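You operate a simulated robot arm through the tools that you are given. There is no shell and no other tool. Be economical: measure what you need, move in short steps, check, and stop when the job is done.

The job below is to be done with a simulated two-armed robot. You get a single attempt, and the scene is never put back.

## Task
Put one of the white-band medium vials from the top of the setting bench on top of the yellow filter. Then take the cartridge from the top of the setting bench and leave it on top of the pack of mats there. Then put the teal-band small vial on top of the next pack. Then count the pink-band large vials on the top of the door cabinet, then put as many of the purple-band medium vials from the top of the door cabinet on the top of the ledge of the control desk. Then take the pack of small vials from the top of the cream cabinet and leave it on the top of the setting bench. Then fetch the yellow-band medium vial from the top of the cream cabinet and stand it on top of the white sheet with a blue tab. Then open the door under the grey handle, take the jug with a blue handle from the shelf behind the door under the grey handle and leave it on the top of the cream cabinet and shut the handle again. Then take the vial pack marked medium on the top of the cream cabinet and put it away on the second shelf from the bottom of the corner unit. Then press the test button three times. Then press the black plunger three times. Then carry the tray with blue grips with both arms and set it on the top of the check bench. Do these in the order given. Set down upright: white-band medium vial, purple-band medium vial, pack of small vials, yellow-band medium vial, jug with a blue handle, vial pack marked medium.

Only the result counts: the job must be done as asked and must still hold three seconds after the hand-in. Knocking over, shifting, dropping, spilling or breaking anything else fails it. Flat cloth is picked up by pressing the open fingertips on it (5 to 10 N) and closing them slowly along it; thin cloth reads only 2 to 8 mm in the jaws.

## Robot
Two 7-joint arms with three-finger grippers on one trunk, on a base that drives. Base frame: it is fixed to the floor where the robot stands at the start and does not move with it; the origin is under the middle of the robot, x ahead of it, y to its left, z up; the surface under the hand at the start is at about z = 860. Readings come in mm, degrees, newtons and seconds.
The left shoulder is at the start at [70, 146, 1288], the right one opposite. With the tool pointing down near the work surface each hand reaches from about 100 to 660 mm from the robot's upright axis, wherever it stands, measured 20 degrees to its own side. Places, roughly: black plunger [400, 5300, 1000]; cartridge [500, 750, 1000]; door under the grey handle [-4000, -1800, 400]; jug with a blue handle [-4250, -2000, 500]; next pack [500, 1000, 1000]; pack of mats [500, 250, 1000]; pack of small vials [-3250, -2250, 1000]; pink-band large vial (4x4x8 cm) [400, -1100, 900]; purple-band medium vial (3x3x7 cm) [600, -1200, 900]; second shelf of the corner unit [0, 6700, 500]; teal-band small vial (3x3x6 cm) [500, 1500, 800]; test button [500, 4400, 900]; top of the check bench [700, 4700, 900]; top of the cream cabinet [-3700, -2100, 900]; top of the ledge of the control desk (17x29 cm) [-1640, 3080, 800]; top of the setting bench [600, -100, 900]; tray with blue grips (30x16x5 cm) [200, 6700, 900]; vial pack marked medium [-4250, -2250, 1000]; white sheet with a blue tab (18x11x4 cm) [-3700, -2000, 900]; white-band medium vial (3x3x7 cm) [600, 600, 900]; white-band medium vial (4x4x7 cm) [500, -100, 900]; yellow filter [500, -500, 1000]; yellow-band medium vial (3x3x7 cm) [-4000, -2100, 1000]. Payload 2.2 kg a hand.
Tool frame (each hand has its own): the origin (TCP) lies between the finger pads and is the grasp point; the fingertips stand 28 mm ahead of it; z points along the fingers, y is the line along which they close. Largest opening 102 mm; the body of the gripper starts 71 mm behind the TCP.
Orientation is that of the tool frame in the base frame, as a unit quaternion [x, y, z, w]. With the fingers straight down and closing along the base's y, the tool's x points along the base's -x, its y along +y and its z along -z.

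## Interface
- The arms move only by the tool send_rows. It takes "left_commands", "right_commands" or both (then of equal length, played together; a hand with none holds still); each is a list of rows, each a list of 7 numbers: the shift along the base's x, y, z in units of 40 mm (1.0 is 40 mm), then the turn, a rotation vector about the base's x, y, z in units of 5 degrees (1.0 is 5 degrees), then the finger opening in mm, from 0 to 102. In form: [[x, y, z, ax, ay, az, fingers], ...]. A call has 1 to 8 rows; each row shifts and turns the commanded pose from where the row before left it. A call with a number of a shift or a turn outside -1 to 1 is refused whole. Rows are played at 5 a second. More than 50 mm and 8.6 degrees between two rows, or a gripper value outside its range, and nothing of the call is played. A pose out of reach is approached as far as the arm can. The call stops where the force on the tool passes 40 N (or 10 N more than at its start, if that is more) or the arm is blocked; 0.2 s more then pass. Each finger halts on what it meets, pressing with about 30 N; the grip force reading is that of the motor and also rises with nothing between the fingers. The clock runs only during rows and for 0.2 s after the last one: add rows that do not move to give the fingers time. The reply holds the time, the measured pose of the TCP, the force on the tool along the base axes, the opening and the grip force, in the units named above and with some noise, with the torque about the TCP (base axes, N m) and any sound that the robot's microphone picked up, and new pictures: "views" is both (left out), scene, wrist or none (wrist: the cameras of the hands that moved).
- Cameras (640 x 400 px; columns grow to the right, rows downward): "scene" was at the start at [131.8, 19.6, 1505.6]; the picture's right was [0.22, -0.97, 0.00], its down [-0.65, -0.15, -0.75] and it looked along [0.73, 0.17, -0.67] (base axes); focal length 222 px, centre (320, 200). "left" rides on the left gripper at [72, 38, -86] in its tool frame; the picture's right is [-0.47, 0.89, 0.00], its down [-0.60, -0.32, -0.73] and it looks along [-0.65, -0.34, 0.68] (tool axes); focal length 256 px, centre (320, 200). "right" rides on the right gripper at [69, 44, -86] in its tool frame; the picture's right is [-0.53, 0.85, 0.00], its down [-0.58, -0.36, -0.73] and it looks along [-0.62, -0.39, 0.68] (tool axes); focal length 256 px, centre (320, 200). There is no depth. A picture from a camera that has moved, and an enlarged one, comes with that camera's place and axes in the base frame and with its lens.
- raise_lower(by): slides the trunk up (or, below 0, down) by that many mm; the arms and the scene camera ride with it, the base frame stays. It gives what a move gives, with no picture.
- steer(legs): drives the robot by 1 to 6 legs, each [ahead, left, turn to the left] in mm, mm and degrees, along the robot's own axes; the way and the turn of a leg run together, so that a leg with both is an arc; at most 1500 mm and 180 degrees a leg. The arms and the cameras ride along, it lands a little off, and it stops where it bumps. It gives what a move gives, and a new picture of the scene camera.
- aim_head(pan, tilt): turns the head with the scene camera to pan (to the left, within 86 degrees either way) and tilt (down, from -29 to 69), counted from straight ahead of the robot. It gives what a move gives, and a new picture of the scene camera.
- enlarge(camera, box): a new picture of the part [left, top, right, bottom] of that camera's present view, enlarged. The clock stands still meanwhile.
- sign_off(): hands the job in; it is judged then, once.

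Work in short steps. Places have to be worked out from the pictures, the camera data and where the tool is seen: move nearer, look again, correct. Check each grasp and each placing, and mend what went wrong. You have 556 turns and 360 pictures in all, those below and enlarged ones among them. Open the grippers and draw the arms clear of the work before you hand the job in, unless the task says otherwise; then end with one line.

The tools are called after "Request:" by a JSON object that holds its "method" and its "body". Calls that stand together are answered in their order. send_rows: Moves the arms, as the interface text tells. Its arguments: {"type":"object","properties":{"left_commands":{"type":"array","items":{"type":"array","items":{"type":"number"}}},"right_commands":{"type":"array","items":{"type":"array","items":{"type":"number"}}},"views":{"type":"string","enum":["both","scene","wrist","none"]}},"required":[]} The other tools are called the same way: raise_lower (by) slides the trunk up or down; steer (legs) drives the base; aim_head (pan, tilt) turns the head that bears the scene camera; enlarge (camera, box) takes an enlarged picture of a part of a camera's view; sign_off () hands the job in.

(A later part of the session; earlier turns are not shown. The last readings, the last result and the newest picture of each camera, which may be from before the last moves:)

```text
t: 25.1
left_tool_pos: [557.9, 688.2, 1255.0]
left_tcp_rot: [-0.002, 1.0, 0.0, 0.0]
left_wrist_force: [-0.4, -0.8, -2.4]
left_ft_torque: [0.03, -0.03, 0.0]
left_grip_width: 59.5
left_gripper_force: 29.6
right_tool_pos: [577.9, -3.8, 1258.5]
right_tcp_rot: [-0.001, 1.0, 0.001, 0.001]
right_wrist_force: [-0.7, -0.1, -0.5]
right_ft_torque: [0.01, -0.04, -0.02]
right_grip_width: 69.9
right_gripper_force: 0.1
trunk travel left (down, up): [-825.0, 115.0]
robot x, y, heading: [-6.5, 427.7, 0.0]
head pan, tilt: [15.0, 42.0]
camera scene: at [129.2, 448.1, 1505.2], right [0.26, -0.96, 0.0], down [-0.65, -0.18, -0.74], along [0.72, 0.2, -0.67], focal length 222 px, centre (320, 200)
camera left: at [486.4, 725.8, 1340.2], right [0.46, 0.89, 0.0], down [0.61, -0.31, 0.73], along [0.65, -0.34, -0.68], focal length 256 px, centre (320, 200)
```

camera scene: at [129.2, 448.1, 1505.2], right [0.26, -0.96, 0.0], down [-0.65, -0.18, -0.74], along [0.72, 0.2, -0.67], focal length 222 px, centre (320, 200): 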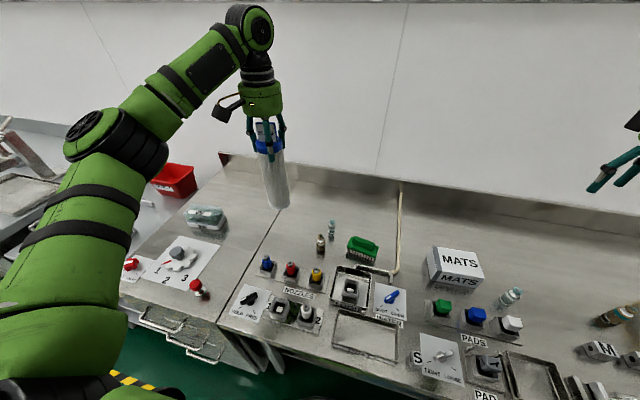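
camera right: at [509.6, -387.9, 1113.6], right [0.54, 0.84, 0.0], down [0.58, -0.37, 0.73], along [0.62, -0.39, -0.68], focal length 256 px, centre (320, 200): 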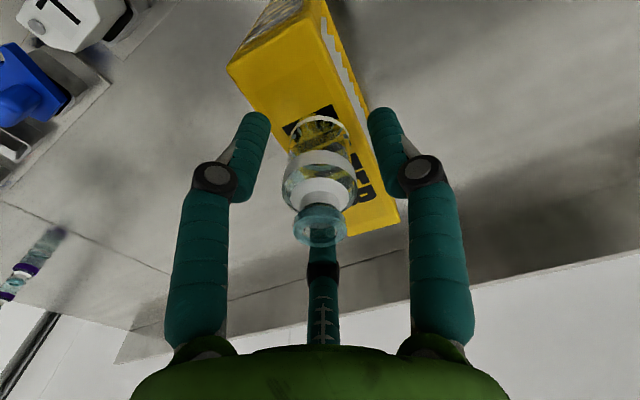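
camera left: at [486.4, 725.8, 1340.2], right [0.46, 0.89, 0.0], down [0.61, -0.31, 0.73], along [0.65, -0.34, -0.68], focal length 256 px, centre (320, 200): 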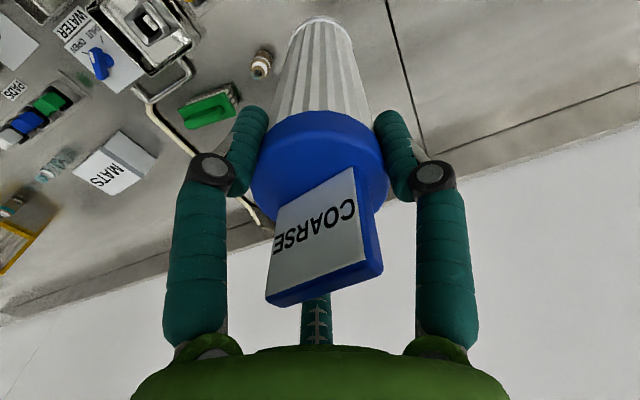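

Lifted. I drive right 430 mm so the left hand can reach the mats.

Request:
{"method": "steer", "body": {"legs": [[0, -430, 0]]}}

```text
t: 27.7
left_tool_pos: [560.4, 253.2, 1254.9]
left_tcp_rot: [-0.003, 1.0, -0.001, -0.001]
left_wrist_force: [-0.4, -0.4, -2.2]
left_ft_torque: [0.0, 0.01, 0.0]
left_grip_width: 59.4
left_gripper_force: 30.4
right_tool_pos: [579.9, -439.0, 1257.9]
right_tcp_rot: [-0.001, 1.0, 0.0, 0.0]
right_wrist_force: [0.0, 1.1, 0.8]
right_ft_torque: [-0.06, -0.02, 0.03]
right_grip_width: 69.7
right_gripper_force: 0.0
trunk travel left (down, up): [-825.0, 115.0]
robot x, y, heading: [0.5, -11.4, 0.5]
head pan, tilt: [15.0, 42.0]
camera scene: at [132.0, 14.5, 1505.1], right [0.26, -0.96, 0.0], down [-0.65, -0.18, -0.74], along [0.72, 0.19, -0.67], focal length 222 px, centre (320, 200)
```

scene: 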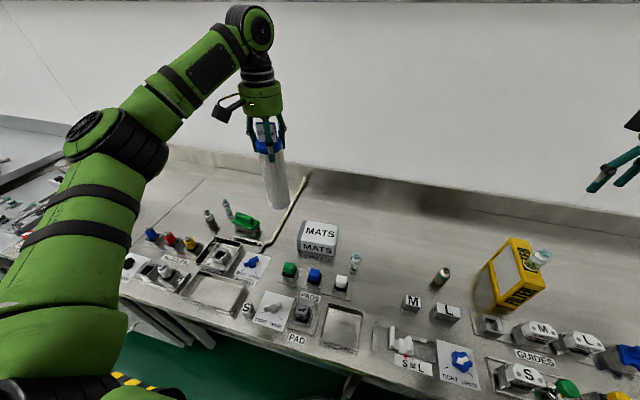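

I zoom on the mats pack for position from here.

Request:
{"method": "enlarge", "body": {"camera": "scene", "box": [270, 200, 370, 280]}}

```text
5.00 times, centred on (320, 240) of scene
camera zoom: at [132.0, 14.5, 1505.1], right [0.26, -0.96, 0.0], down [-0.65, -0.18, -0.74], along [0.72, 0.19, -0.67], focal length 1112 px, centre (320, 0)
```

zoom: 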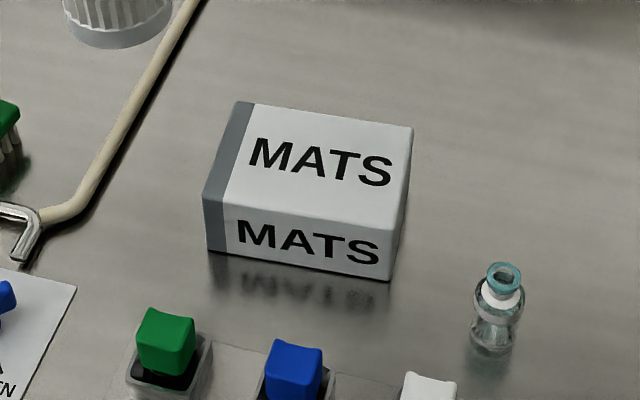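

Mats centre ≈(602,147), contact expected at TCP z≈1109. I move over and down to ~1128.

Request:
{"method": "send_rows", "body": {"left_commands": [[0.35, -0.88, 0, 0, 0, 0, 45], [0.35, -0.88, 0, 0, 0, 0, 45], [0.35, -0.88, 0, 0, 0, 0, 45], [0, 0, -0.8, 0, 0, 0, 45], [0, 0, -0.8, 0, 0, 0, 45], [0, 0, -0.8, 0, 0, 0, 45], [0, 0, -0.7, 0, 0, 0, 45]], "views": "both"}}

Request:
{"method": "enlarge", "body": {"camera": "scene", "box": [260, 150, 400, 270]}}

```text
t: 29.3
left_tool_pos: [602.5, 146.3, 1130.8]
left_tcp_rot: [-0.004, 1.0, -0.001, 0.0]
left_wrist_force: [-0.4, 1.3, -2.3]
left_ft_torque: [0.01, 0.04, 0.02]
left_grip_width: 59.1
left_gripper_force: 30.1
right_tool_pos: [581.2, -439.7, 1258.4]
right_tcp_rot: [-0.001, 1.0, 0.0, -0.001]
right_wrist_force: [-0.9, -0.7, 0.8]
right_ft_torque: [-0.01, 0.0, 0.0]
right_grip_width: 70.2
right_gripper_force: 0.0
trunk travel left (down, up): [-825.0, 115.0]
robot x, y, heading: [2.4, -12.7, 0.4]
head pan, tilt: [15.0, 42.0]
camera scene: at [132.8, 12.5, 1505.1], right [0.26, -0.96, 0.0], down [-0.65, -0.18, -0.74], along [0.72, 0.19, -0.67], focal length 222 px, centre (320, 200)
camera left: at [531.7, 185.2, 1215.7], right [0.46, 0.89, 0.0], down [0.61, -0.31, 0.73], along [0.65, -0.34, -0.68], focal length 256 px, centre (320, 200)
```

scene: 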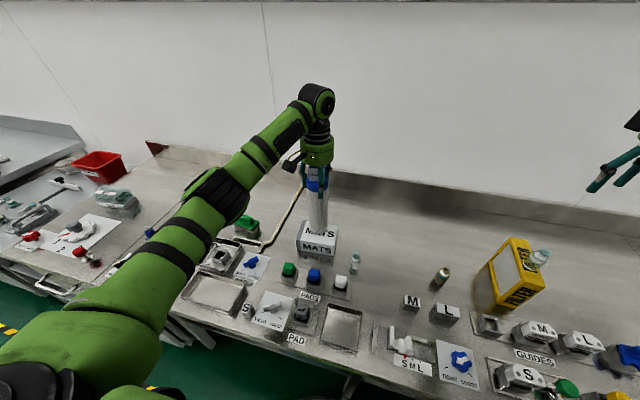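
left: 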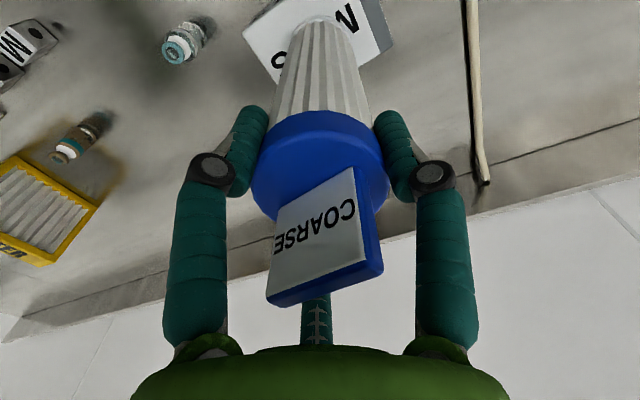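

```text
3.33 times, centred on (330, 210) of scene
camera zoom: at [132.8, 12.5, 1505.1], right [0.26, -0.96, 0.0], down [-0.65, -0.18, -0.74], along [0.72, 0.19, -0.67], focal length 741 px, centre (287, 167)
```

zoom: 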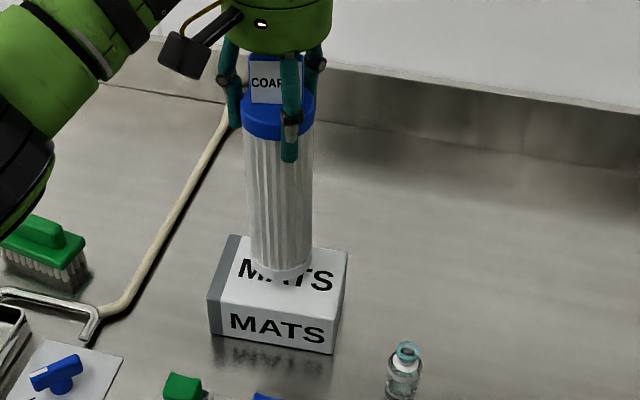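

Well centred over the mats. Lower with fine steps.

Request:
{"method": "send_rows", "body": {"left_commands": [[0, 0, -0.2, 0, 0, 0, 45], [0, 0, -0.2, 0, 0, 0, 45], [0, 0, -0.05, 0, 0, 0, 45], [0, 0, -0.05, 0, 0, 0, 45]], "views": "none"}}

Request:
{"method": "send_rows", "body": {"left_commands": [[0, 0, -0.05, 0, 0, 0, 45], [0, 0, -0.05, 0, 0, 0, 45]], "views": "none"}}

```text
t: 30.3
left_tool_pos: [602.4, 146.3, 1112.7]
left_tcp_rot: [-0.002, 1.0, -0.001, 0.002]
left_wrist_force: [1.2, 1.3, 8.1]
left_ft_torque: [0.3, -0.22, -0.04]
left_grip_width: 59.2
left_gripper_force: 29.5
right_tool_pos: [578.2, -440.2, 1260.4]
right_tcp_rot: [-0.001, 1.0, 0.0, 0.0]
right_wrist_force: [0.2, 1.1, -0.1]
right_ft_torque: [-0.01, -0.04, -0.02]
right_grip_width: 70.0
right_gripper_force: 0.1
trunk travel left (down, up): [-825.0, 115.0]
robot x, y, heading: [-0.5, -10.3, 0.5]
head pan, tilt: [15.0, 42.0]
```

```text
t: 30.9
left_tool_pos: [600.3, 145.5, 1109.4]
left_tcp_rot: [-0.002, 1.0, -0.001, 0.003]
left_wrist_force: [4.1, 0.7, 21.9]
left_ft_torque: [0.02, -0.25, -0.05]
left_grip_width: 59.7
left_gripper_force: 30.0
right_tool_pos: [576.7, -441.8, 1259.3]
right_tcp_rot: [-0.002, 1.0, 0.001, 0.001]
right_wrist_force: [0.3, -0.6, 0.9]
right_ft_torque: [0.01, 0.0, 0.0]
right_grip_width: 69.9
right_gripper_force: 0.1
trunk travel left (down, up): [-825.0, 115.0]
robot x, y, heading: [-0.9, -9.5, 0.3]
head pan, tilt: [15.0, 42.0]
```

Contact. Relieve and open.

Request:
{"method": "send_rows", "body": {"left_commands": [[0, 0, 0.06, 0, 0, 0, 45], [0, 0, 0, 0, 0, 0, 60], [0, 0, 0, 0, 0, 0, 70], [0, 0, 0, 0, 0, 0, 90], [0, 0, 0, 0, 0, 0, 100]], "views": "none"}}

Request:
{"method": "enlarge", "body": {"camera": "scene", "box": [260, 150, 400, 270]}}

```text
t: 32.1
left_tool_pos: [601.7, 146.8, 1107.9]
left_tcp_rot: [-0.003, 1.0, -0.001, -0.001]
left_wrist_force: [-0.9, -0.4, 0.6]
left_ft_torque: [0.02, 0.02, -0.03]
left_grip_width: 99.7
left_gripper_force: 0.1
right_tool_pos: [578.7, -439.1, 1258.5]
right_tcp_rot: [-0.002, 1.0, 0.0, 0.001]
right_wrist_force: [-0.6, 0.0, -0.2]
right_ft_torque: [-0.03, 0.0, -0.05]
right_grip_width: 70.1
right_gripper_force: 0.1
trunk travel left (down, up): [-825.0, 115.0]
robot x, y, heading: [1.3, -12.9, 0.1]
head pan, tilt: [15.0, 42.0]
```

```text
3.33 times, centred on (330, 210) of scene
camera zoom: at [131.9, 12.1, 1505.1], right [0.26, -0.96, 0.0], down [-0.65, -0.18, -0.74], along [0.72, 0.2, -0.67], focal length 741 px, centre (287, 167)
```

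zoom: 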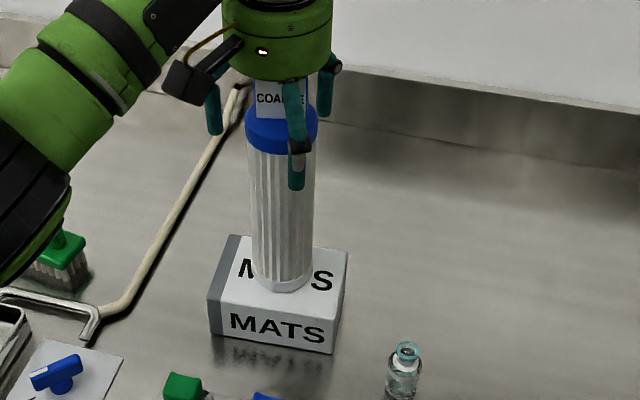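

Cartridge stands on the pack. I raise the left hand.

Request:
{"method": "send_rows", "body": {"left_commands": [[0, 0, 0.5, 0, 0, 0, 100], [0, 0, 0.9, 0, 0, 0, 100], [0, 0, 0.9, 0, 0, 0, 100], [0, 0, 0.9, 0, 0, 0, 100], [0, 0, 0.9, 0, 0, 0, 100], [-0.5, 0.5, 0.5, 0, 0, 0, 100]], "views": "scene"}}

```text
t: 33.5
left_tool_pos: [579.8, 168.7, 1293.5]
left_tcp_rot: [-0.002, 1.0, 0.0, 0.0]
left_wrist_force: [0.4, 0.6, 0.6]
left_ft_torque: [-0.02, -0.06, 0.02]
left_grip_width: 100.2
left_gripper_force: 0.1
right_tool_pos: [577.5, -439.0, 1261.3]
right_tcp_rot: [-0.002, 1.0, -0.001, 0.0]
right_wrist_force: [-0.7, -0.7, 0.3]
right_ft_torque: [-0.03, -0.01, 0.01]
right_grip_width: 69.9
right_gripper_force: 0.0
trunk travel left (down, up): [-825.0, 115.0]
robot x, y, heading: [2.4, -11.7, 0.2]
head pan, tilt: [15.0, 42.0]
camera scene: at [129.5, 15.1, 1505.3], right [0.26, -0.96, 0.0], down [-0.64, -0.18, -0.74], along [0.72, 0.19, -0.67], focal length 222 px, centre (320, 200)
```

scene: 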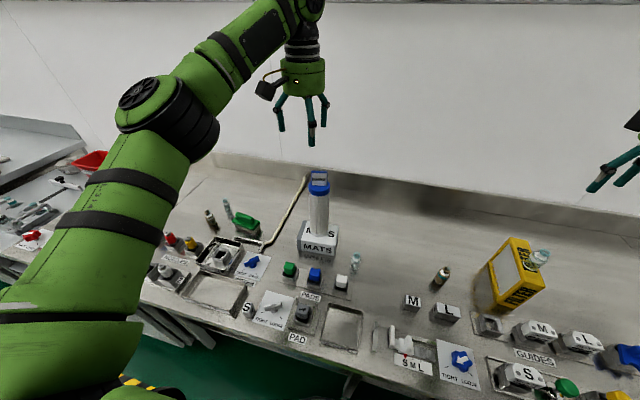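

Good. Now drive left about 1200 mm to see the next pack and teal vial.

Request:
{"method": "steer", "body": {"legs": [[0, 1200, 0]]}}

```text
t: 39.8
left_tool_pos: [565.1, 1351.5, 1293.8]
left_tcp_rot: [0.009, 1.0, 0.0, -0.001]
left_wrist_force: [0.0, 0.3, 0.4]
left_ft_torque: [-0.03, 0.0, -0.01]
left_grip_width: 100.0
left_gripper_force: 0.0
right_tool_pos: [547.7, 744.0, 1257.8]
right_tcp_rot: [0.011, 1.0, 0.001, -0.001]
right_wrist_force: [-0.8, 1.3, 0.0]
right_ft_torque: [0.04, -0.03, 0.05]
right_grip_width: 70.0
right_gripper_force: 0.0
trunk travel left (down, up): [-825.0, 115.0]
robot x, y, heading: [-22.8, 1187.1, -1.1]
head pan, tilt: [15.0, 42.0]
stopped in leg 1: the robot was blocked; the commanded pose is now the measured one
camera scene: at [111.1, 1208.3, 1505.1], right [0.24, -0.97, 0.0], down [-0.65, -0.16, -0.74], along [0.72, 0.18, -0.67], focal length 222 px, centre (320, 200)
```

scene: 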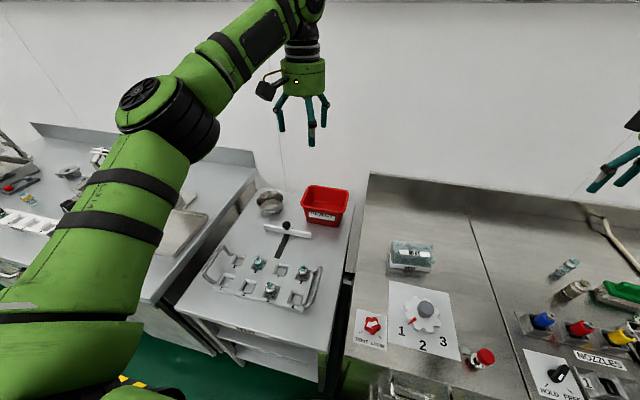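

Stopped by a slight bump. I zoom on the rack of vials and the next pack.

Request:
{"method": "enlarge", "body": {"camera": "scene", "box": [200, 230, 330, 320]}}

Request:
{"method": "enlarge", "body": {"camera": "scene", "box": [370, 220, 460, 290]}}

Request:
{"method": "aim_head", "body": {"pan": 60, "tilt": 60}}

```text
4.44 times, centred on (265, 275) of scene
camera zoom: at [111.1, 1208.3, 1505.1], right [0.24, -0.97, 0.0], down [-0.65, -0.16, -0.74], along [0.72, 0.18, -0.67], focal length 988 px, centre (564, -133)
```

zoom: 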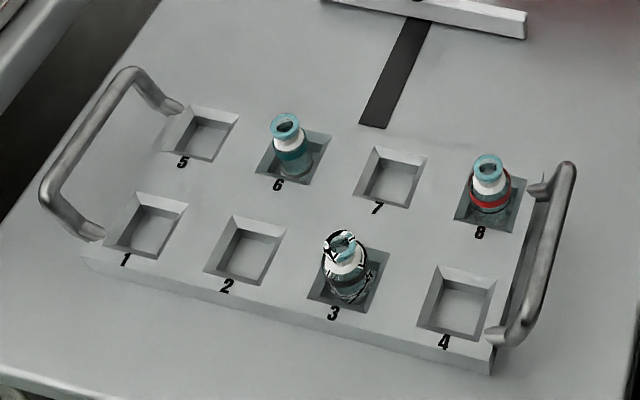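

```text
5.71 times, centred on (415, 255) of scene
camera zoom: at [111.1, 1208.3, 1505.1], right [0.24, -0.97, 0.0], down [-0.65, -0.16, -0.74], along [0.72, 0.18, -0.67], focal length 1271 px, centre (-223, -114)
```

zoom: 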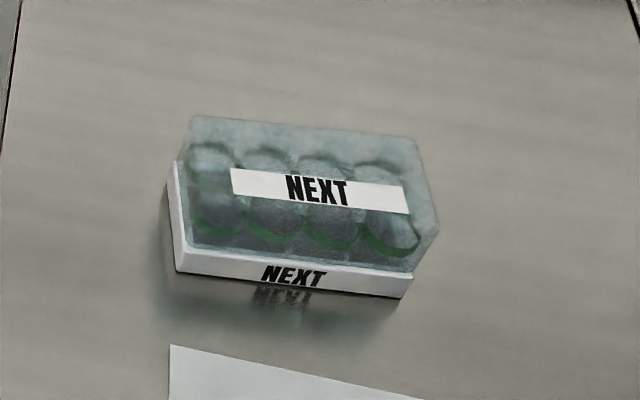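

```text
t: 40.9
left_tool_pos: [564.6, 1352.0, 1294.5]
left_tcp_rot: [0.01, 1.0, -0.001, 0.0]
left_wrist_force: [-0.1, 0.6, -0.1]
left_ft_torque: [-0.01, -0.02, -0.01]
left_grip_width: 100.0
left_gripper_force: 0.2
right_tool_pos: [547.2, 744.3, 1258.9]
right_tcp_rot: [0.012, 1.0, 0.0, 0.0]
right_wrist_force: [0.6, -0.1, -0.8]
right_ft_torque: [0.0, -0.01, 0.02]
right_grip_width: 70.0
right_gripper_force: 0.1
trunk travel left (down, up): [-825.0, 115.0]
robot x, y, heading: [-18.9, 1187.0, -1.1]
head pan, tilt: [60.0, 60.0]
camera scene: at [64.2, 1244.5, 1481.4], right [0.85, -0.52, 0.0], down [-0.45, -0.74, -0.5], along [0.26, 0.43, -0.87], focal length 222 px, centre (320, 200)
```

scene: 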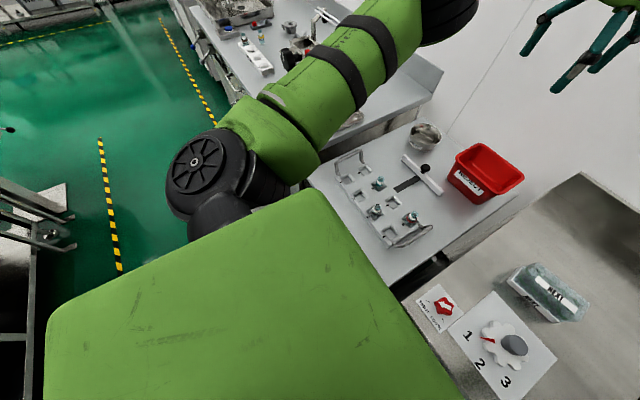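

Vial 6 (teal) triangulates at ≈(492,1535, z mid 794). I zoom on the next pack from this second viewpoint.

Request:
{"method": "enlarge", "body": {"camera": "scene", "box": [490, 240, 610, 340]}}

Request:
{"method": "enlarge", "body": {"camera": "scene", "box": [320, 130, 450, 260]}}

```text
4.00 times, centred on (550, 290) of scene
camera zoom: at [64.2, 1244.5, 1481.4], right [0.85, -0.52, 0.0], down [-0.45, -0.74, -0.5], along [0.26, 0.43, -0.87], focal length 889 px, centre (-600, -160)
```

zoom: 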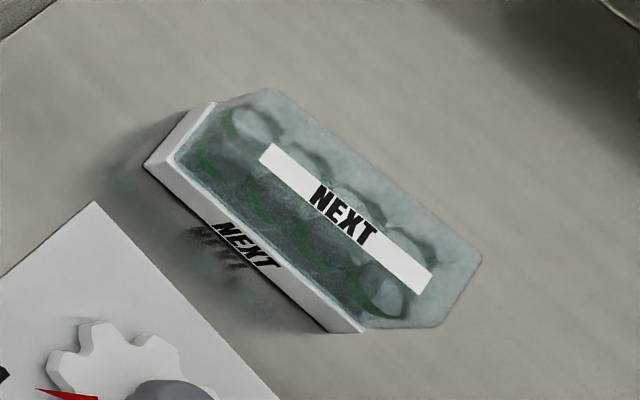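

```text
3.08 times, centred on (385, 195) of scene
camera zoom: at [64.2, 1244.5, 1481.4], right [0.85, -0.52, 0.0], down [-0.45, -0.74, -0.5], along [0.26, 0.43, -0.87], focal length 684 px, centre (120, 215)
```

zoom: 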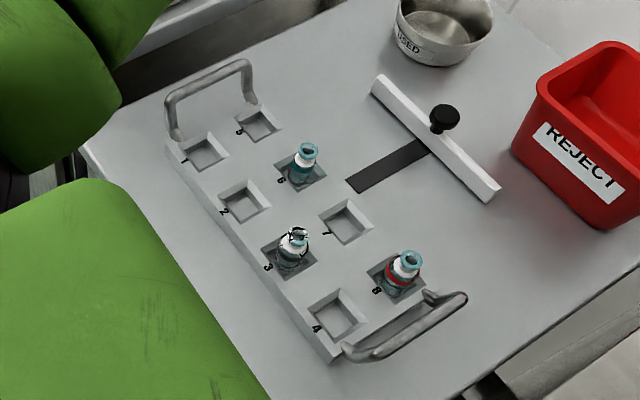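

I move the left hand over vial 6.

Request:
{"method": "send_rows", "body": {"left_commands": [[-0.23, 0.57, -0.9, 0, 0, 0, 64], [-0.23, 0.57, -0.9, 0, 0, 0, 64], [-0.23, 0.57, -0.9, 0, 0, 0, 64], [-0.23, 0.57, -0.9, 0, 0, 0, 64], [-0.23, 0.57, -0.9, 0, 0, 0, 64], [-0.23, 0.57, -0.9, 0, 0, 0, 64], [-0.23, 0.57, -0.9, 0, 0, 0, 64], [-0.23, 0.57, -0.9, 0, 0, 0, 64]], "views": "wrist"}}

```text
t: 42.7
left_tool_pos: [493.1, 1534.3, 1002.4]
left_tcp_rot: [0.01, 1.0, -0.001, 0.001]
left_wrist_force: [-0.3, -0.2, -1.4]
left_ft_torque: [0.02, 0.02, -0.03]
left_grip_width: 64.0
left_gripper_force: 0.1
right_tool_pos: [548.3, 745.0, 1259.7]
right_tcp_rot: [0.012, 1.0, -0.001, 0.0]
right_wrist_force: [0.3, -0.9, 0.2]
right_ft_torque: [0.0, -0.02, 0.0]
right_grip_width: 70.1
right_gripper_force: 0.1
trunk travel left (down, up): [-825.0, 115.0]
robot x, y, heading: [-18.1, 1186.8, -1.5]
head pan, tilt: [60.0, 60.0]
camera left: at [422.3, 1574.8, 1087.1], right [0.48, 0.88, 0.0], down [0.6, -0.33, 0.73], along [0.64, -0.35, -0.68], focal length 256 px, centre (320, 200)
```

left: 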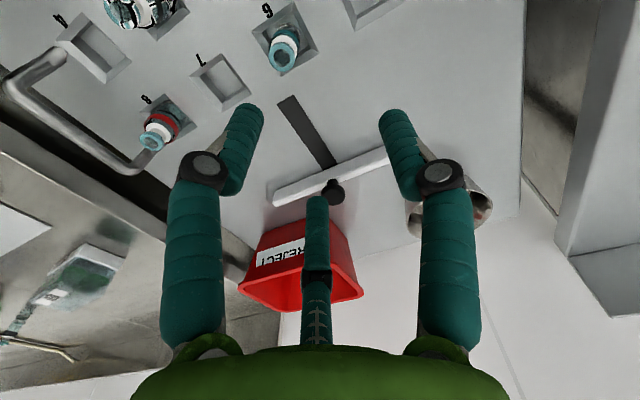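

Vial cap is at ≈(477,1505). I shift and descend to z≈880, look again.

Request:
{"method": "send_rows", "body": {"left_commands": [[-0.4, -0.74, -0.4, 0, 0, 0, 64], [0, 0, -0.9, 0, 0, 0, 64], [0, 0, -0.9, 0, 0, 0, 64], [0, 0, -0.8, 0, 0, 0, 64]], "views": "wrist"}}

```text
t: 43.7
left_tool_pos: [476.2, 1505.2, 883.6]
left_tcp_rot: [0.01, 1.0, 0.001, -0.001]
left_wrist_force: [0.2, -0.5, 0.6]
left_ft_torque: [-0.04, -0.01, 0.0]
left_grip_width: 64.1
left_gripper_force: 0.0
right_tool_pos: [548.2, 742.6, 1258.9]
right_tcp_rot: [0.012, 1.0, 0.001, 0.0]
right_wrist_force: [0.3, 0.1, -0.2]
right_ft_torque: [0.04, -0.01, -0.01]
right_grip_width: 70.1
right_gripper_force: 0.0
trunk travel left (down, up): [-825.0, 115.0]
robot x, y, heading: [-20.3, 1186.1, -0.9]
head pan, tilt: [60.0, 60.0]
camera left: at [407.2, 1545.2, 969.5], right [0.48, 0.88, 0.0], down [0.6, -0.33, 0.73], along [0.64, -0.35, -0.68], focal length 256 px, centre (320, 200)
```

left: 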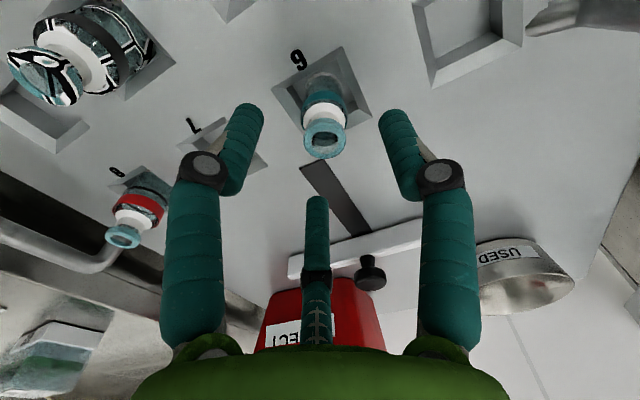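

Alignment in y is good. I descend 35 mm and look again to refine height and x.

Request:
{"method": "send_rows", "body": {"left_commands": [[0, 0, -0.45, 0, 0, 0, 64], [0, 0, -0.45, 0, 0, 0, 64]], "views": "wrist"}}

```text
t: 44.3
left_tool_pos: [476.9, 1504.0, 850.2]
left_tcp_rot: [0.01, 1.0, 0.0, 0.001]
left_wrist_force: [0.8, 0.8, 6.7]
left_ft_torque: [-0.12, 0.19, 0.05]
left_grip_width: 64.7
left_gripper_force: 0.8
right_tool_pos: [547.0, 743.6, 1257.7]
right_tcp_rot: [0.011, 1.0, 0.0, 0.0]
right_wrist_force: [0.0, 0.3, -0.3]
right_ft_torque: [-0.01, 0.0, 0.0]
right_grip_width: 69.9
right_gripper_force: 0.2
trunk travel left (down, up): [-825.0, 115.0]
robot x, y, heading: [-20.0, 1192.5, -1.4]
head pan, tilt: [60.0, 60.0]
camera left: at [406.6, 1543.9, 935.0], right [0.48, 0.88, 0.0], down [0.6, -0.33, 0.73], along [0.64, -0.35, -0.68], focal length 256 px, centre (320, 200)
```

left: 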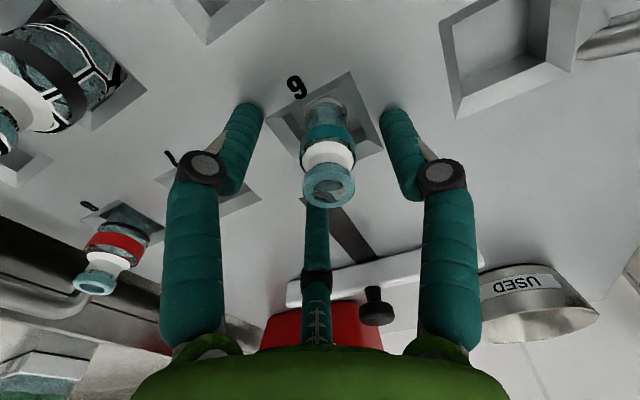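

Fingertips touch the rack (top z≈822); vial axis ≈(470,1512). I rise 4 mm, shift, and close.

Request:
{"method": "send_rows", "body": {"left_commands": [[-0.16, 0.18, 0.1, 0, 0, 0, 64], [0, 0, 0, 0, 0, 0, 50], [0, 0, 0, 0, 0, 0, 40], [0, 0, 0, 0, 0, 0, 30], [0, 0, 0, 0, 0, 0, 20], [0, 0, 0, 0, 0, 0, 15]], "views": "wrist"}}

```text
t: 45.7
left_tool_pos: [470.4, 1511.4, 852.3]
left_tcp_rot: [0.009, 1.0, 0.0, -0.001]
left_wrist_force: [-1.0, 1.1, -0.1]
left_ft_torque: [0.03, 0.01, -0.03]
left_grip_width: 21.2
left_gripper_force: 29.9
right_tool_pos: [547.7, 743.5, 1258.6]
right_tcp_rot: [0.012, 1.0, 0.0, 0.0]
right_wrist_force: [0.3, 0.3, -0.3]
right_ft_torque: [0.01, -0.02, -0.02]
right_grip_width: 70.0
right_gripper_force: 0.0
trunk travel left (down, up): [-825.0, 115.0]
robot x, y, heading: [-21.3, 1187.4, -1.1]
head pan, tilt: [60.0, 60.0]
camera left: at [399.9, 1551.3, 937.6], right [0.48, 0.88, 0.0], down [0.6, -0.33, 0.73], along [0.64, -0.35, -0.68], focal length 256 px, centre (320, 200)
```

left: 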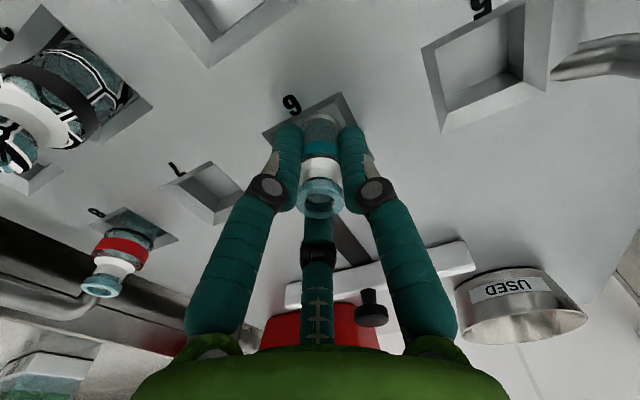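

Gripped (21 mm reading). I lift straight out.

Request:
{"method": "send_rows", "body": {"left_commands": [[0, 0, 0.4, 0, 0, 0, 15], [0, 0, 0.9, 0, 0, 0, 15], [0, 0, 1, 0, 0, 0, 15], [0, 0, 1, 0, 0, 0, 15], [0, 0, 1, 0, 0, 0, 15], [0, 0, 1, 0, 0, 0, 15], [0, 0, 1, 0, 0, 0, 15], [0, 0, 1, 0, 0, 0, 15]], "views": "wrist"}}

```text
t: 47.5
left_tool_pos: [468.3, 1508.4, 1145.7]
left_tcp_rot: [0.01, 1.0, 0.001, -0.001]
left_wrist_force: [-0.4, 0.0, 0.9]
left_ft_torque: [0.01, -0.04, 0.0]
left_grip_width: 21.4
left_gripper_force: 30.7
right_tool_pos: [546.6, 744.7, 1259.1]
right_tcp_rot: [0.011, 1.0, 0.0, -0.001]
right_wrist_force: [0.0, -0.3, 0.6]
right_ft_torque: [-0.01, -0.01, -0.01]
right_grip_width: 70.1
right_gripper_force: 0.1
trunk travel left (down, up): [-825.0, 115.0]
robot x, y, heading: [-23.5, 1187.2, -1.0]
head pan, tilt: [60.0, 60.0]
camera left: at [397.9, 1549.0, 1230.7], right [0.48, 0.88, 0.0], down [0.6, -0.33, 0.73], along [0.64, -0.35, -0.68], focal length 256 px, centre (320, 200)
```

left: 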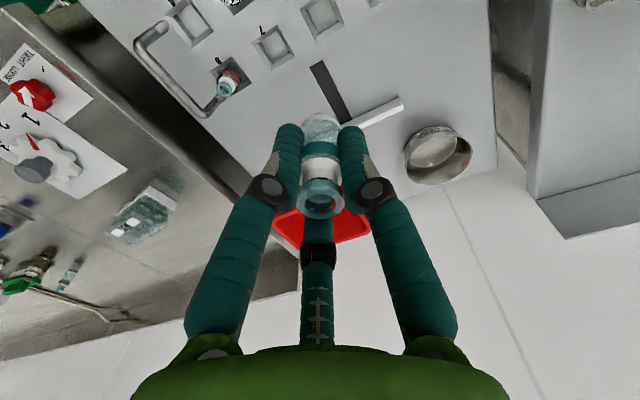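

Held. I drive right 400 mm and straighten heading.

Request:
{"method": "steer", "body": {"legs": [[0, -400, 1.1]]}}

Request:
{"method": "aim_head", "body": {"pan": 20, "tilt": 45}}

```text
t: 50.0
left_tool_pos: [458.0, 1119.6, 1145.1]
left_tcp_rot: [-0.002, 1.0, -0.002, -0.001]
left_wrist_force: [0.2, 0.3, 0.1]
left_ft_torque: [0.0, -0.02, 0.01]
left_grip_width: 20.9
left_gripper_force: 30.1
right_tool_pos: [553.4, 356.2, 1260.3]
right_tcp_rot: [0.0, 1.0, -0.001, 0.001]
right_wrist_force: [0.5, -0.4, 0.5]
right_ft_torque: [0.0, 0.04, -0.01]
right_grip_width: 69.9
right_gripper_force: 0.1
trunk travel left (down, up): [-825.0, 115.0]
robot x, y, heading: [-26.4, 786.9, 0.1]
head pan, tilt: [60.0, 60.0]
camera scene: at [58.9, 846.1, 1481.3], right [0.87, -0.5, 0.0], down [-0.43, -0.75, -0.5], along [0.25, 0.43, -0.87], focal length 222 px, centre (320, 200)
```

scene: 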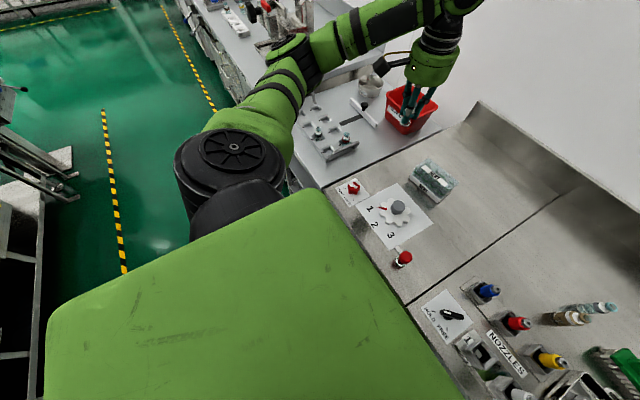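

```text
t: 51.0
left_tool_pos: [458.0, 1118.5, 1144.9]
left_tcp_rot: [0.0, 1.0, 0.0, -0.001]
left_wrist_force: [0.0, -0.2, 0.1]
left_ft_torque: [-0.01, -0.01, 0.01]
left_grip_width: 20.8
left_gripper_force: 30.2
right_tool_pos: [552.8, 353.8, 1259.6]
right_tcp_rot: [0.0, 1.0, 0.0, 0.0]
right_wrist_force: [0.0, 0.5, 1.0]
right_ft_torque: [0.01, 0.0, -0.01]
right_grip_width: 69.8
right_gripper_force: 0.0
trunk travel left (down, up): [-825.0, 115.0]
robot x, y, heading: [-24.4, 786.4, 0.1]
head pan, tilt: [20.0, 45.0]
camera scene: at [101.9, 814.6, 1500.8], right [0.34, -0.94, 0.0], down [-0.66, -0.24, -0.71], along [0.66, 0.24, -0.71], focal length 222 px, centre (320, 200)
```

scene: 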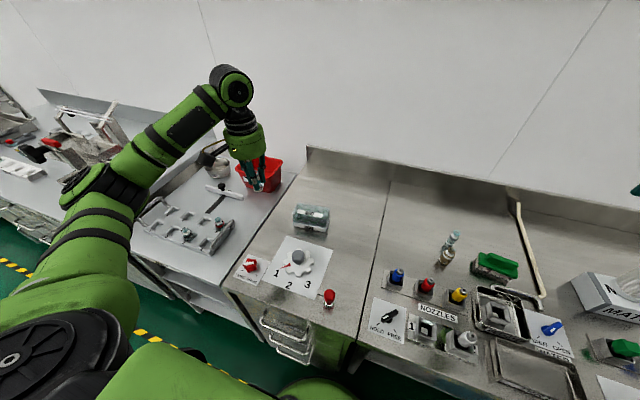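

I move the left hand toward the next pack for a wrist look.

Request:
{"method": "send_rows", "body": {"left_commands": [[0.6, -0.6, 0, 0, 0, 0, 15], [0.6, -0.6, 0, 0, 0, 0, 15], [0.6, -0.6, 0, 0, 0, 0, 15], [0.6, -0.6, 0, 0, 0, 0, 15], [0, 0, 0, 0, 0, 0, 15]], "views": "wrist"}}

Request:
{"method": "enlarge", "body": {"camera": "scene", "box": [260, 180, 360, 260]}}

```text
t: 52.2
left_tool_pos: [555.5, 1023.4, 1144.2]
left_tcp_rot: [-0.001, 1.0, 0.0, 0.0]
left_wrist_force: [-0.7, 0.2, 0.0]
left_ft_torque: [0.0, -0.04, -0.02]
left_grip_width: 21.0
left_gripper_force: 29.6
right_tool_pos: [552.8, 355.5, 1259.7]
right_tcp_rot: [0.0, 1.0, 0.0, -0.001]
right_wrist_force: [-0.6, -0.5, 0.2]
right_ft_torque: [-0.01, 0.01, -0.04]
right_grip_width: 69.9
right_gripper_force: 0.1
trunk travel left (down, up): [-825.0, 115.0]
robot x, y, heading: [-24.0, 784.8, 0.1]
head pan, tilt: [20.0, 45.0]
camera left: at [484.3, 1061.9, 1229.4], right [0.46, 0.89, 0.0], down [0.61, -0.32, 0.73], along [0.65, -0.34, -0.68], focal length 256 px, centre (320, 200)
```

left: 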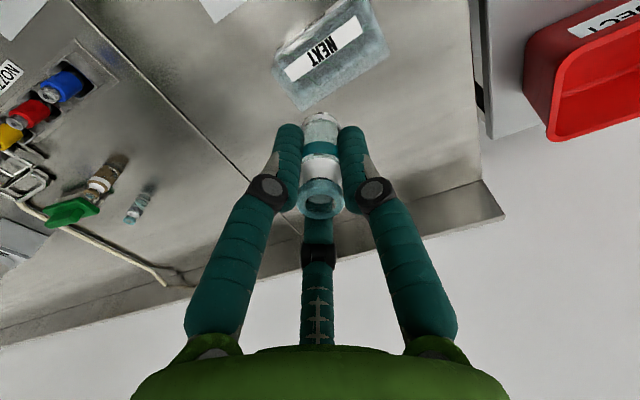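

```text
5.00 times, centred on (310, 220) of scene
camera zoom: at [101.7, 814.6, 1500.9], right [0.34, -0.94, 0.0], down [-0.66, -0.24, -0.71], along [0.66, 0.24, -0.71], focal length 1112 px, centre (370, 100)
```

zoom: 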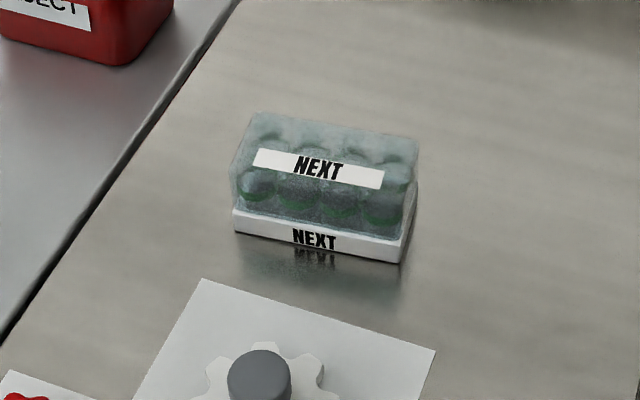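

Label centre triangulates at (566,1022, z≈924). I move over it and descend to z≈1000.

Request:
{"method": "send_rows", "body": {"left_commands": [[0.3, -0.03, -0.6, 0, 0, 0, 15], [0, 0, -0.8, 0, 0, 0, 15], [0, 0, -0.8, 0, 0, 0, 15], [0, 0, -0.8, 0, 0, 0, 15], [0, 0, -0.6, 0, 0, 0, 15], [0, 0, 0, 0, 0, 0, 15]], "views": "wrist"}}

Request:
{"method": "enlarge", "body": {"camera": "scene", "box": [260, 160, 380, 260]}}

```text
t: 53.6
left_tool_pos: [567.2, 1021.4, 1001.0]
left_tcp_rot: [-0.001, 1.0, 0.0, 0.0]
left_wrist_force: [-0.5, 0.2, 0.7]
left_ft_torque: [-0.01, 0.03, 0.0]
left_grip_width: 21.1
left_gripper_force: 30.5
right_tool_pos: [552.6, 354.6, 1259.0]
right_tcp_rot: [0.0, 1.0, 0.0, 0.0]
right_wrist_force: [-0.3, 0.5, 0.2]
right_ft_torque: [-0.02, 0.05, -0.03]
right_grip_width: 70.0
right_gripper_force: 0.1
trunk travel left (down, up): [-825.0, 115.0]
robot x, y, heading: [-24.9, 786.0, 0.2]
head pan, tilt: [20.0, 45.0]
camera left: at [496.2, 1059.5, 1085.3], right [0.46, 0.89, 0.0], down [0.6, -0.32, 0.73], along [0.65, -0.34, -0.68], focal length 256 px, centre (320, 200)
```

left: 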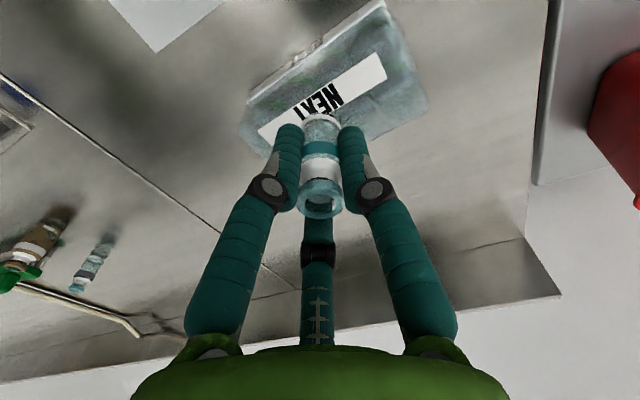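

```text
4.00 times, centred on (320, 210) of scene
camera zoom: at [101.6, 814.3, 1500.9], right [0.34, -0.94, 0.0], down [-0.66, -0.24, -0.71], along [0.66, 0.24, -0.71], focal length 889 px, centre (320, 160)
```

zoom: 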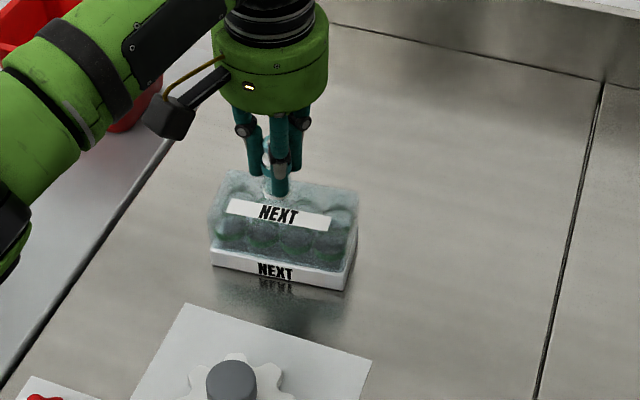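

Aligned with the label. Lower in fine steps.

Request:
{"method": "send_rows", "body": {"left_commands": [[0, 0, -0.2, 0, 0, 0, 15], [0, 0, -0.2, 0, 0, 0, 15], [0, 0, -0.06, 0, 0, 0, 15], [0, 0, -0.06, 0, 0, 0, 15], [0, 0, -0.06, 0, 0, 0, 15]], "views": "none"}}

Request:
{"method": "send_rows", "body": {"left_commands": [[0, 0, -0.06, 0, 0, 0, 15], [0, 0, -0.06, 0, 0, 0, 15]], "views": "none"}}

```text
t: 54.9
left_tool_pos: [566.1, 1021.1, 977.2]
left_tcp_rot: [-0.001, 1.0, 0.0, -0.001]
left_wrist_force: [-0.4, 0.0, -0.4]
left_ft_torque: [-0.01, -0.01, -0.04]
left_grip_width: 21.1
left_gripper_force: 30.2
right_tool_pos: [553.7, 353.5, 1258.7]
right_tcp_rot: [-0.001, 1.0, 0.0, 0.0]
right_wrist_force: [0.7, 0.2, -0.1]
right_ft_torque: [0.02, 0.0, -0.01]
right_grip_width: 70.4
right_gripper_force: 0.1
trunk travel left (down, up): [-825.0, 115.0]
robot x, y, heading: [-23.1, 786.3, 0.1]
head pan, tilt: [20.0, 45.0]
```

```text
t: 55.5
left_tool_pos: [566.0, 1021.9, 974.9]
left_tcp_rot: [-0.002, 1.0, 0.0, 0.002]
left_wrist_force: [-0.4, 0.9, 9.0]
left_ft_torque: [0.05, 0.0, 0.01]
left_grip_width: 21.2
left_gripper_force: 30.3
right_tool_pos: [552.2, 353.6, 1259.6]
right_tcp_rot: [0.0, 1.0, -0.001, 0.001]
right_wrist_force: [-0.3, -0.3, -0.5]
right_ft_torque: [0.0, -0.02, 0.02]
right_grip_width: 70.1
right_gripper_force: 0.0
trunk travel left (down, up): [-825.0, 115.0]
robot x, y, heading: [-26.6, 782.4, 0.4]
head pan, tilt: [20.0, 45.0]
```

Contact at 9 N. Relieve and open.

Request:
{"method": "send_rows", "body": {"left_commands": [[0, 0, 0.04, 0, 0, 0, 15], [0, 0, 0, 0, 0, 0, 24], [0, 0, 0, 0, 0, 0, 34], [0, 0, 0, 0, 0, 0, 50], [0, 0, 0, 0, 0, 0, 60]], "views": "wrist"}}

```text
t: 56.6
left_tool_pos: [566.4, 1021.3, 973.7]
left_tcp_rot: [-0.001, 1.0, 0.001, -0.001]
left_wrist_force: [0.3, 0.1, -0.5]
left_ft_torque: [-0.06, -0.01, -0.02]
left_grip_width: 59.9
left_gripper_force: 0.1
right_tool_pos: [553.7, 354.3, 1258.9]
right_tcp_rot: [0.0, 1.0, 0.001, 0.0]
right_wrist_force: [-0.9, 1.1, 1.0]
right_ft_torque: [0.01, -0.01, -0.02]
right_grip_width: 69.9
right_gripper_force: 0.0
trunk travel left (down, up): [-825.0, 115.0]
robot x, y, heading: [-28.0, 786.9, 0.2]
head pan, tilt: [20.0, 45.0]
camera left: at [494.9, 1059.1, 1059.6], right [0.46, 0.89, 0.0], down [0.61, -0.32, 0.73], along [0.65, -0.34, -0.68], focal length 256 px, centre (320, 200)
```

left: 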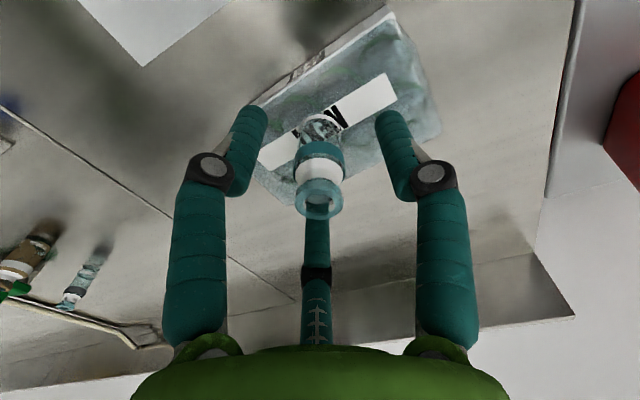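

Standing. I raise the left hand and check from the scene camera.

Request:
{"method": "send_rows", "body": {"left_commands": [[0, 0, 0.8, 0, 0, 0, 70], [0, 0, 1, 0, 0, 0, 70], [0, 0, 1, 0, 0, 0, 70], [0, 0, 1, 0, 0, 0, 70], [0, 0, 1, 0, 0, 0, 70], [0, 0, 1, 0, 0, 0, 70], [0, 0, 1, 0, 0, 0, 70]], "views": "none"}}

Request:
{"method": "enlarge", "body": {"camera": "scene", "box": [240, 130, 400, 250]}}

```text
t: 58.2
left_tool_pos: [566.3, 1018.3, 1247.3]
left_tcp_rot: [-0.001, 1.0, 0.0, 0.001]
left_wrist_force: [-0.1, -0.7, -0.3]
left_ft_torque: [0.01, -0.02, 0.0]
left_grip_width: 70.1
left_gripper_force: 0.0
right_tool_pos: [552.0, 353.5, 1258.7]
right_tcp_rot: [0.001, 1.0, 0.0, 0.0]
right_wrist_force: [0.0, -0.9, 0.8]
right_ft_torque: [0.01, -0.03, 0.01]
right_grip_width: 69.7
right_gripper_force: 0.1
trunk travel left (down, up): [-825.0, 115.0]
robot x, y, heading: [-24.2, 784.7, -0.1]
head pan, tilt: [20.0, 45.0]
```

```text
3.33 times, centred on (320, 190) of scene
camera zoom: at [100.8, 813.3, 1500.9], right [0.34, -0.94, 0.0], down [-0.66, -0.24, -0.71], along [0.66, 0.24, -0.71], focal length 741 px, centre (320, 233)
```

zoom: 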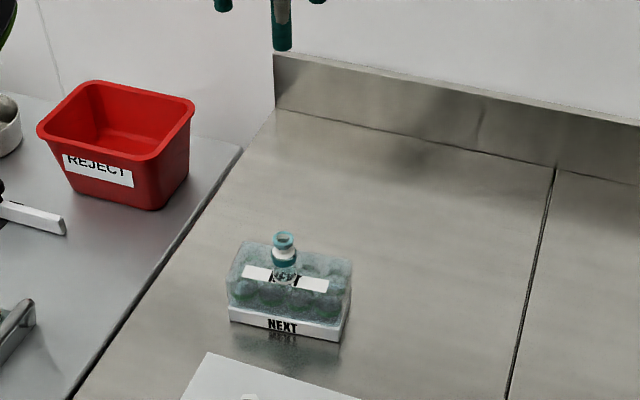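

Vial stands on the NEXT pack. Now drive right toward the door cabinet (hands stay above 1200, clearing the cartridge).

Request:
{"method": "steer", "body": {"legs": [[0, -1300, 0]]}}

Request:
{"method": "aim_head", "body": {"pan": -45, "tilt": 42}}

```text
t: 64.7
left_tool_pos: [560.0, -280.9, 1245.0]
left_tcp_rot: [0.009, 1.0, 0.0, 0.0]
left_wrist_force: [-1.0, 0.1, -0.1]
left_ft_torque: [0.01, 0.02, 0.02]
left_grip_width: 70.1
left_gripper_force: 0.1
right_tool_pos: [533.0, -946.0, 1260.0]
right_tcp_rot: [0.011, 1.0, 0.0, -0.001]
right_wrist_force: [-0.4, 0.1, -1.1]
right_ft_torque: [-0.04, -0.03, -0.01]
right_grip_width: 70.0
right_gripper_force: 0.0
trunk travel left (down, up): [-825.0, 115.0]
robot x, y, heading: [-36.9, -505.2, -0.8]
head pan, tilt: [20.0, 45.0]
camera scene: at [91.1, -476.8, 1500.8], right [0.32, -0.95, 0.0], down [-0.67, -0.23, -0.71], along [0.67, 0.23, -0.71], focal length 222 px, centre (320, 200)
```

scene: 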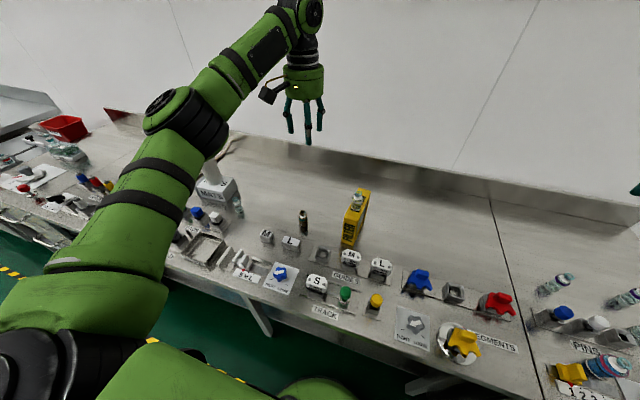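

```text
t: 66.1
left_tool_pos: [560.4, -280.9, 1245.4]
left_tcp_rot: [0.008, 1.0, 0.0, -0.001]
left_wrist_force: [-0.1, 1.3, -0.2]
left_ft_torque: [-0.05, 0.02, 0.0]
left_grip_width: 69.9
left_gripper_force: 0.1
right_tool_pos: [532.2, -946.0, 1259.5]
right_tcp_rot: [0.01, 1.0, -0.001, 0.001]
right_wrist_force: [0.6, 0.8, 0.6]
right_ft_torque: [-0.01, -0.02, -0.02]
right_grip_width: 69.9
right_gripper_force: 0.1
trunk travel left (down, up): [-825.0, 115.0]
robot x, y, heading: [-36.8, -503.8, -1.4]
head pan, tilt: [-45.0, 42.0]
camera scene: at [72.2, -564.2, 1505.1], right [-0.72, -0.69, 0.0], down [-0.46, 0.48, -0.74], along [0.52, -0.53, -0.67], focal length 222 px, centre (320, 200)
```

scene: 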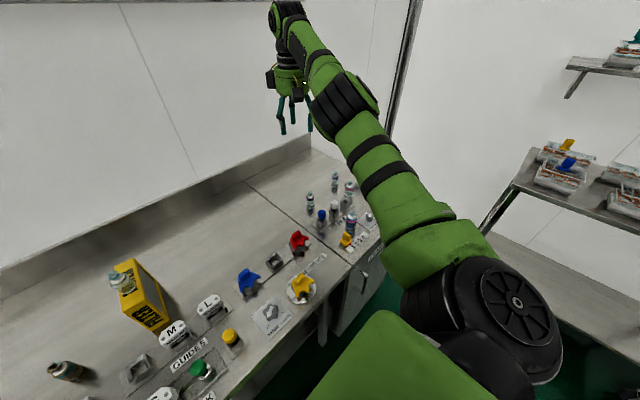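

Drive another 350 mm right, straightening heading, and look at the cabinet top.

Request:
{"method": "steer", "body": {"legs": [[0, -350, 1.2]]}}

Request:
{"method": "aim_head", "body": {"pan": -30, "tilt": 48}}

```text
t: 68.4
left_tool_pos: [552.4, -616.1, 1245.4]
left_tcp_rot: [-0.003, 1.0, 0.0, -0.001]
left_wrist_force: [0.0, 0.9, 1.0]
left_ft_torque: [-0.03, 0.02, 0.01]
left_grip_width: 69.9
left_gripper_force: 0.0
right_tool_pos: [540.5, -1281.4, 1260.3]
right_tcp_rot: [-0.002, 1.0, 0.0, 0.0]
right_wrist_force: [0.0, -0.1, 1.2]
right_ft_torque: [-0.05, 0.01, -0.02]
right_grip_width: 70.0
right_gripper_force: 0.0
trunk travel left (down, up): [-825.0, 115.0]
robot x, y, heading: [-40.7, -851.4, 0.0]
head pan, tilt: [-45.0, 42.0]
camera scene: at [71.0, -909.7, 1505.3], right [-0.7, -0.71, 0.0], down [-0.48, 0.47, -0.74], along [0.53, -0.52, -0.67], focal length 222 px, centre (320, 200)
```

scene: 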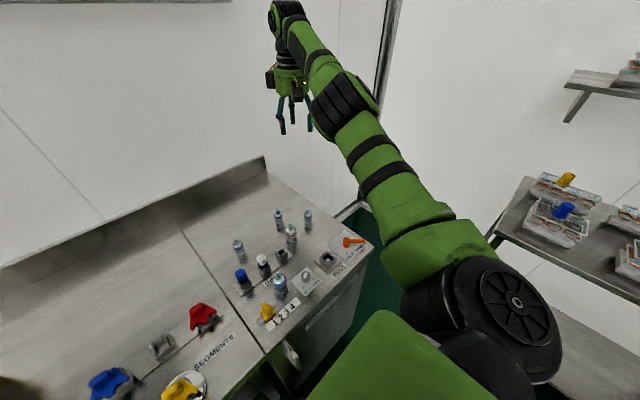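

```text
t: 69.1
left_tool_pos: [552.4, -619.7, 1245.5]
left_tcp_rot: [-0.004, 1.0, 0.0, -0.001]
left_wrist_force: [0.2, -0.1, 0.7]
left_ft_torque: [0.0, 0.02, -0.02]
left_grip_width: 70.0
left_gripper_force: 0.0
right_tool_pos: [540.2, -1283.1, 1258.9]
right_tcp_rot: [-0.001, 1.0, 0.0, 0.0]
right_wrist_force: [1.0, -0.4, -0.7]
right_ft_torque: [0.01, -0.02, -0.02]
right_grip_width: 70.1
right_gripper_force: 0.0
trunk travel left (down, up): [-825.0, 115.0]
robot x, y, heading: [-36.6, -854.7, 0.3]
head pan, tilt: [-30.0, 48.0]
camera scene: at [80.0, -893.2, 1496.7], right [-0.5, -0.87, 0.0], down [-0.64, 0.37, -0.67], along [0.58, -0.33, -0.74], focal length 222 px, centre (320, 200)
```

scene: 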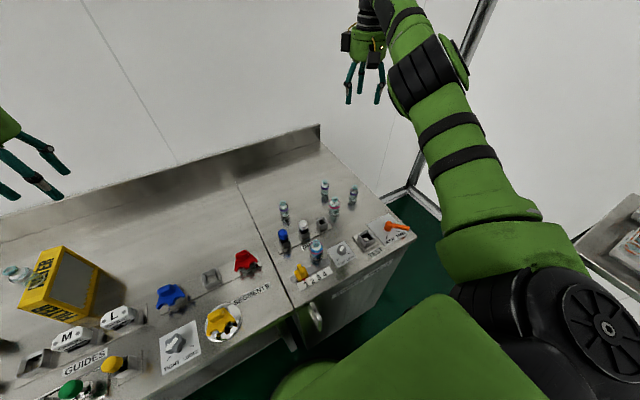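

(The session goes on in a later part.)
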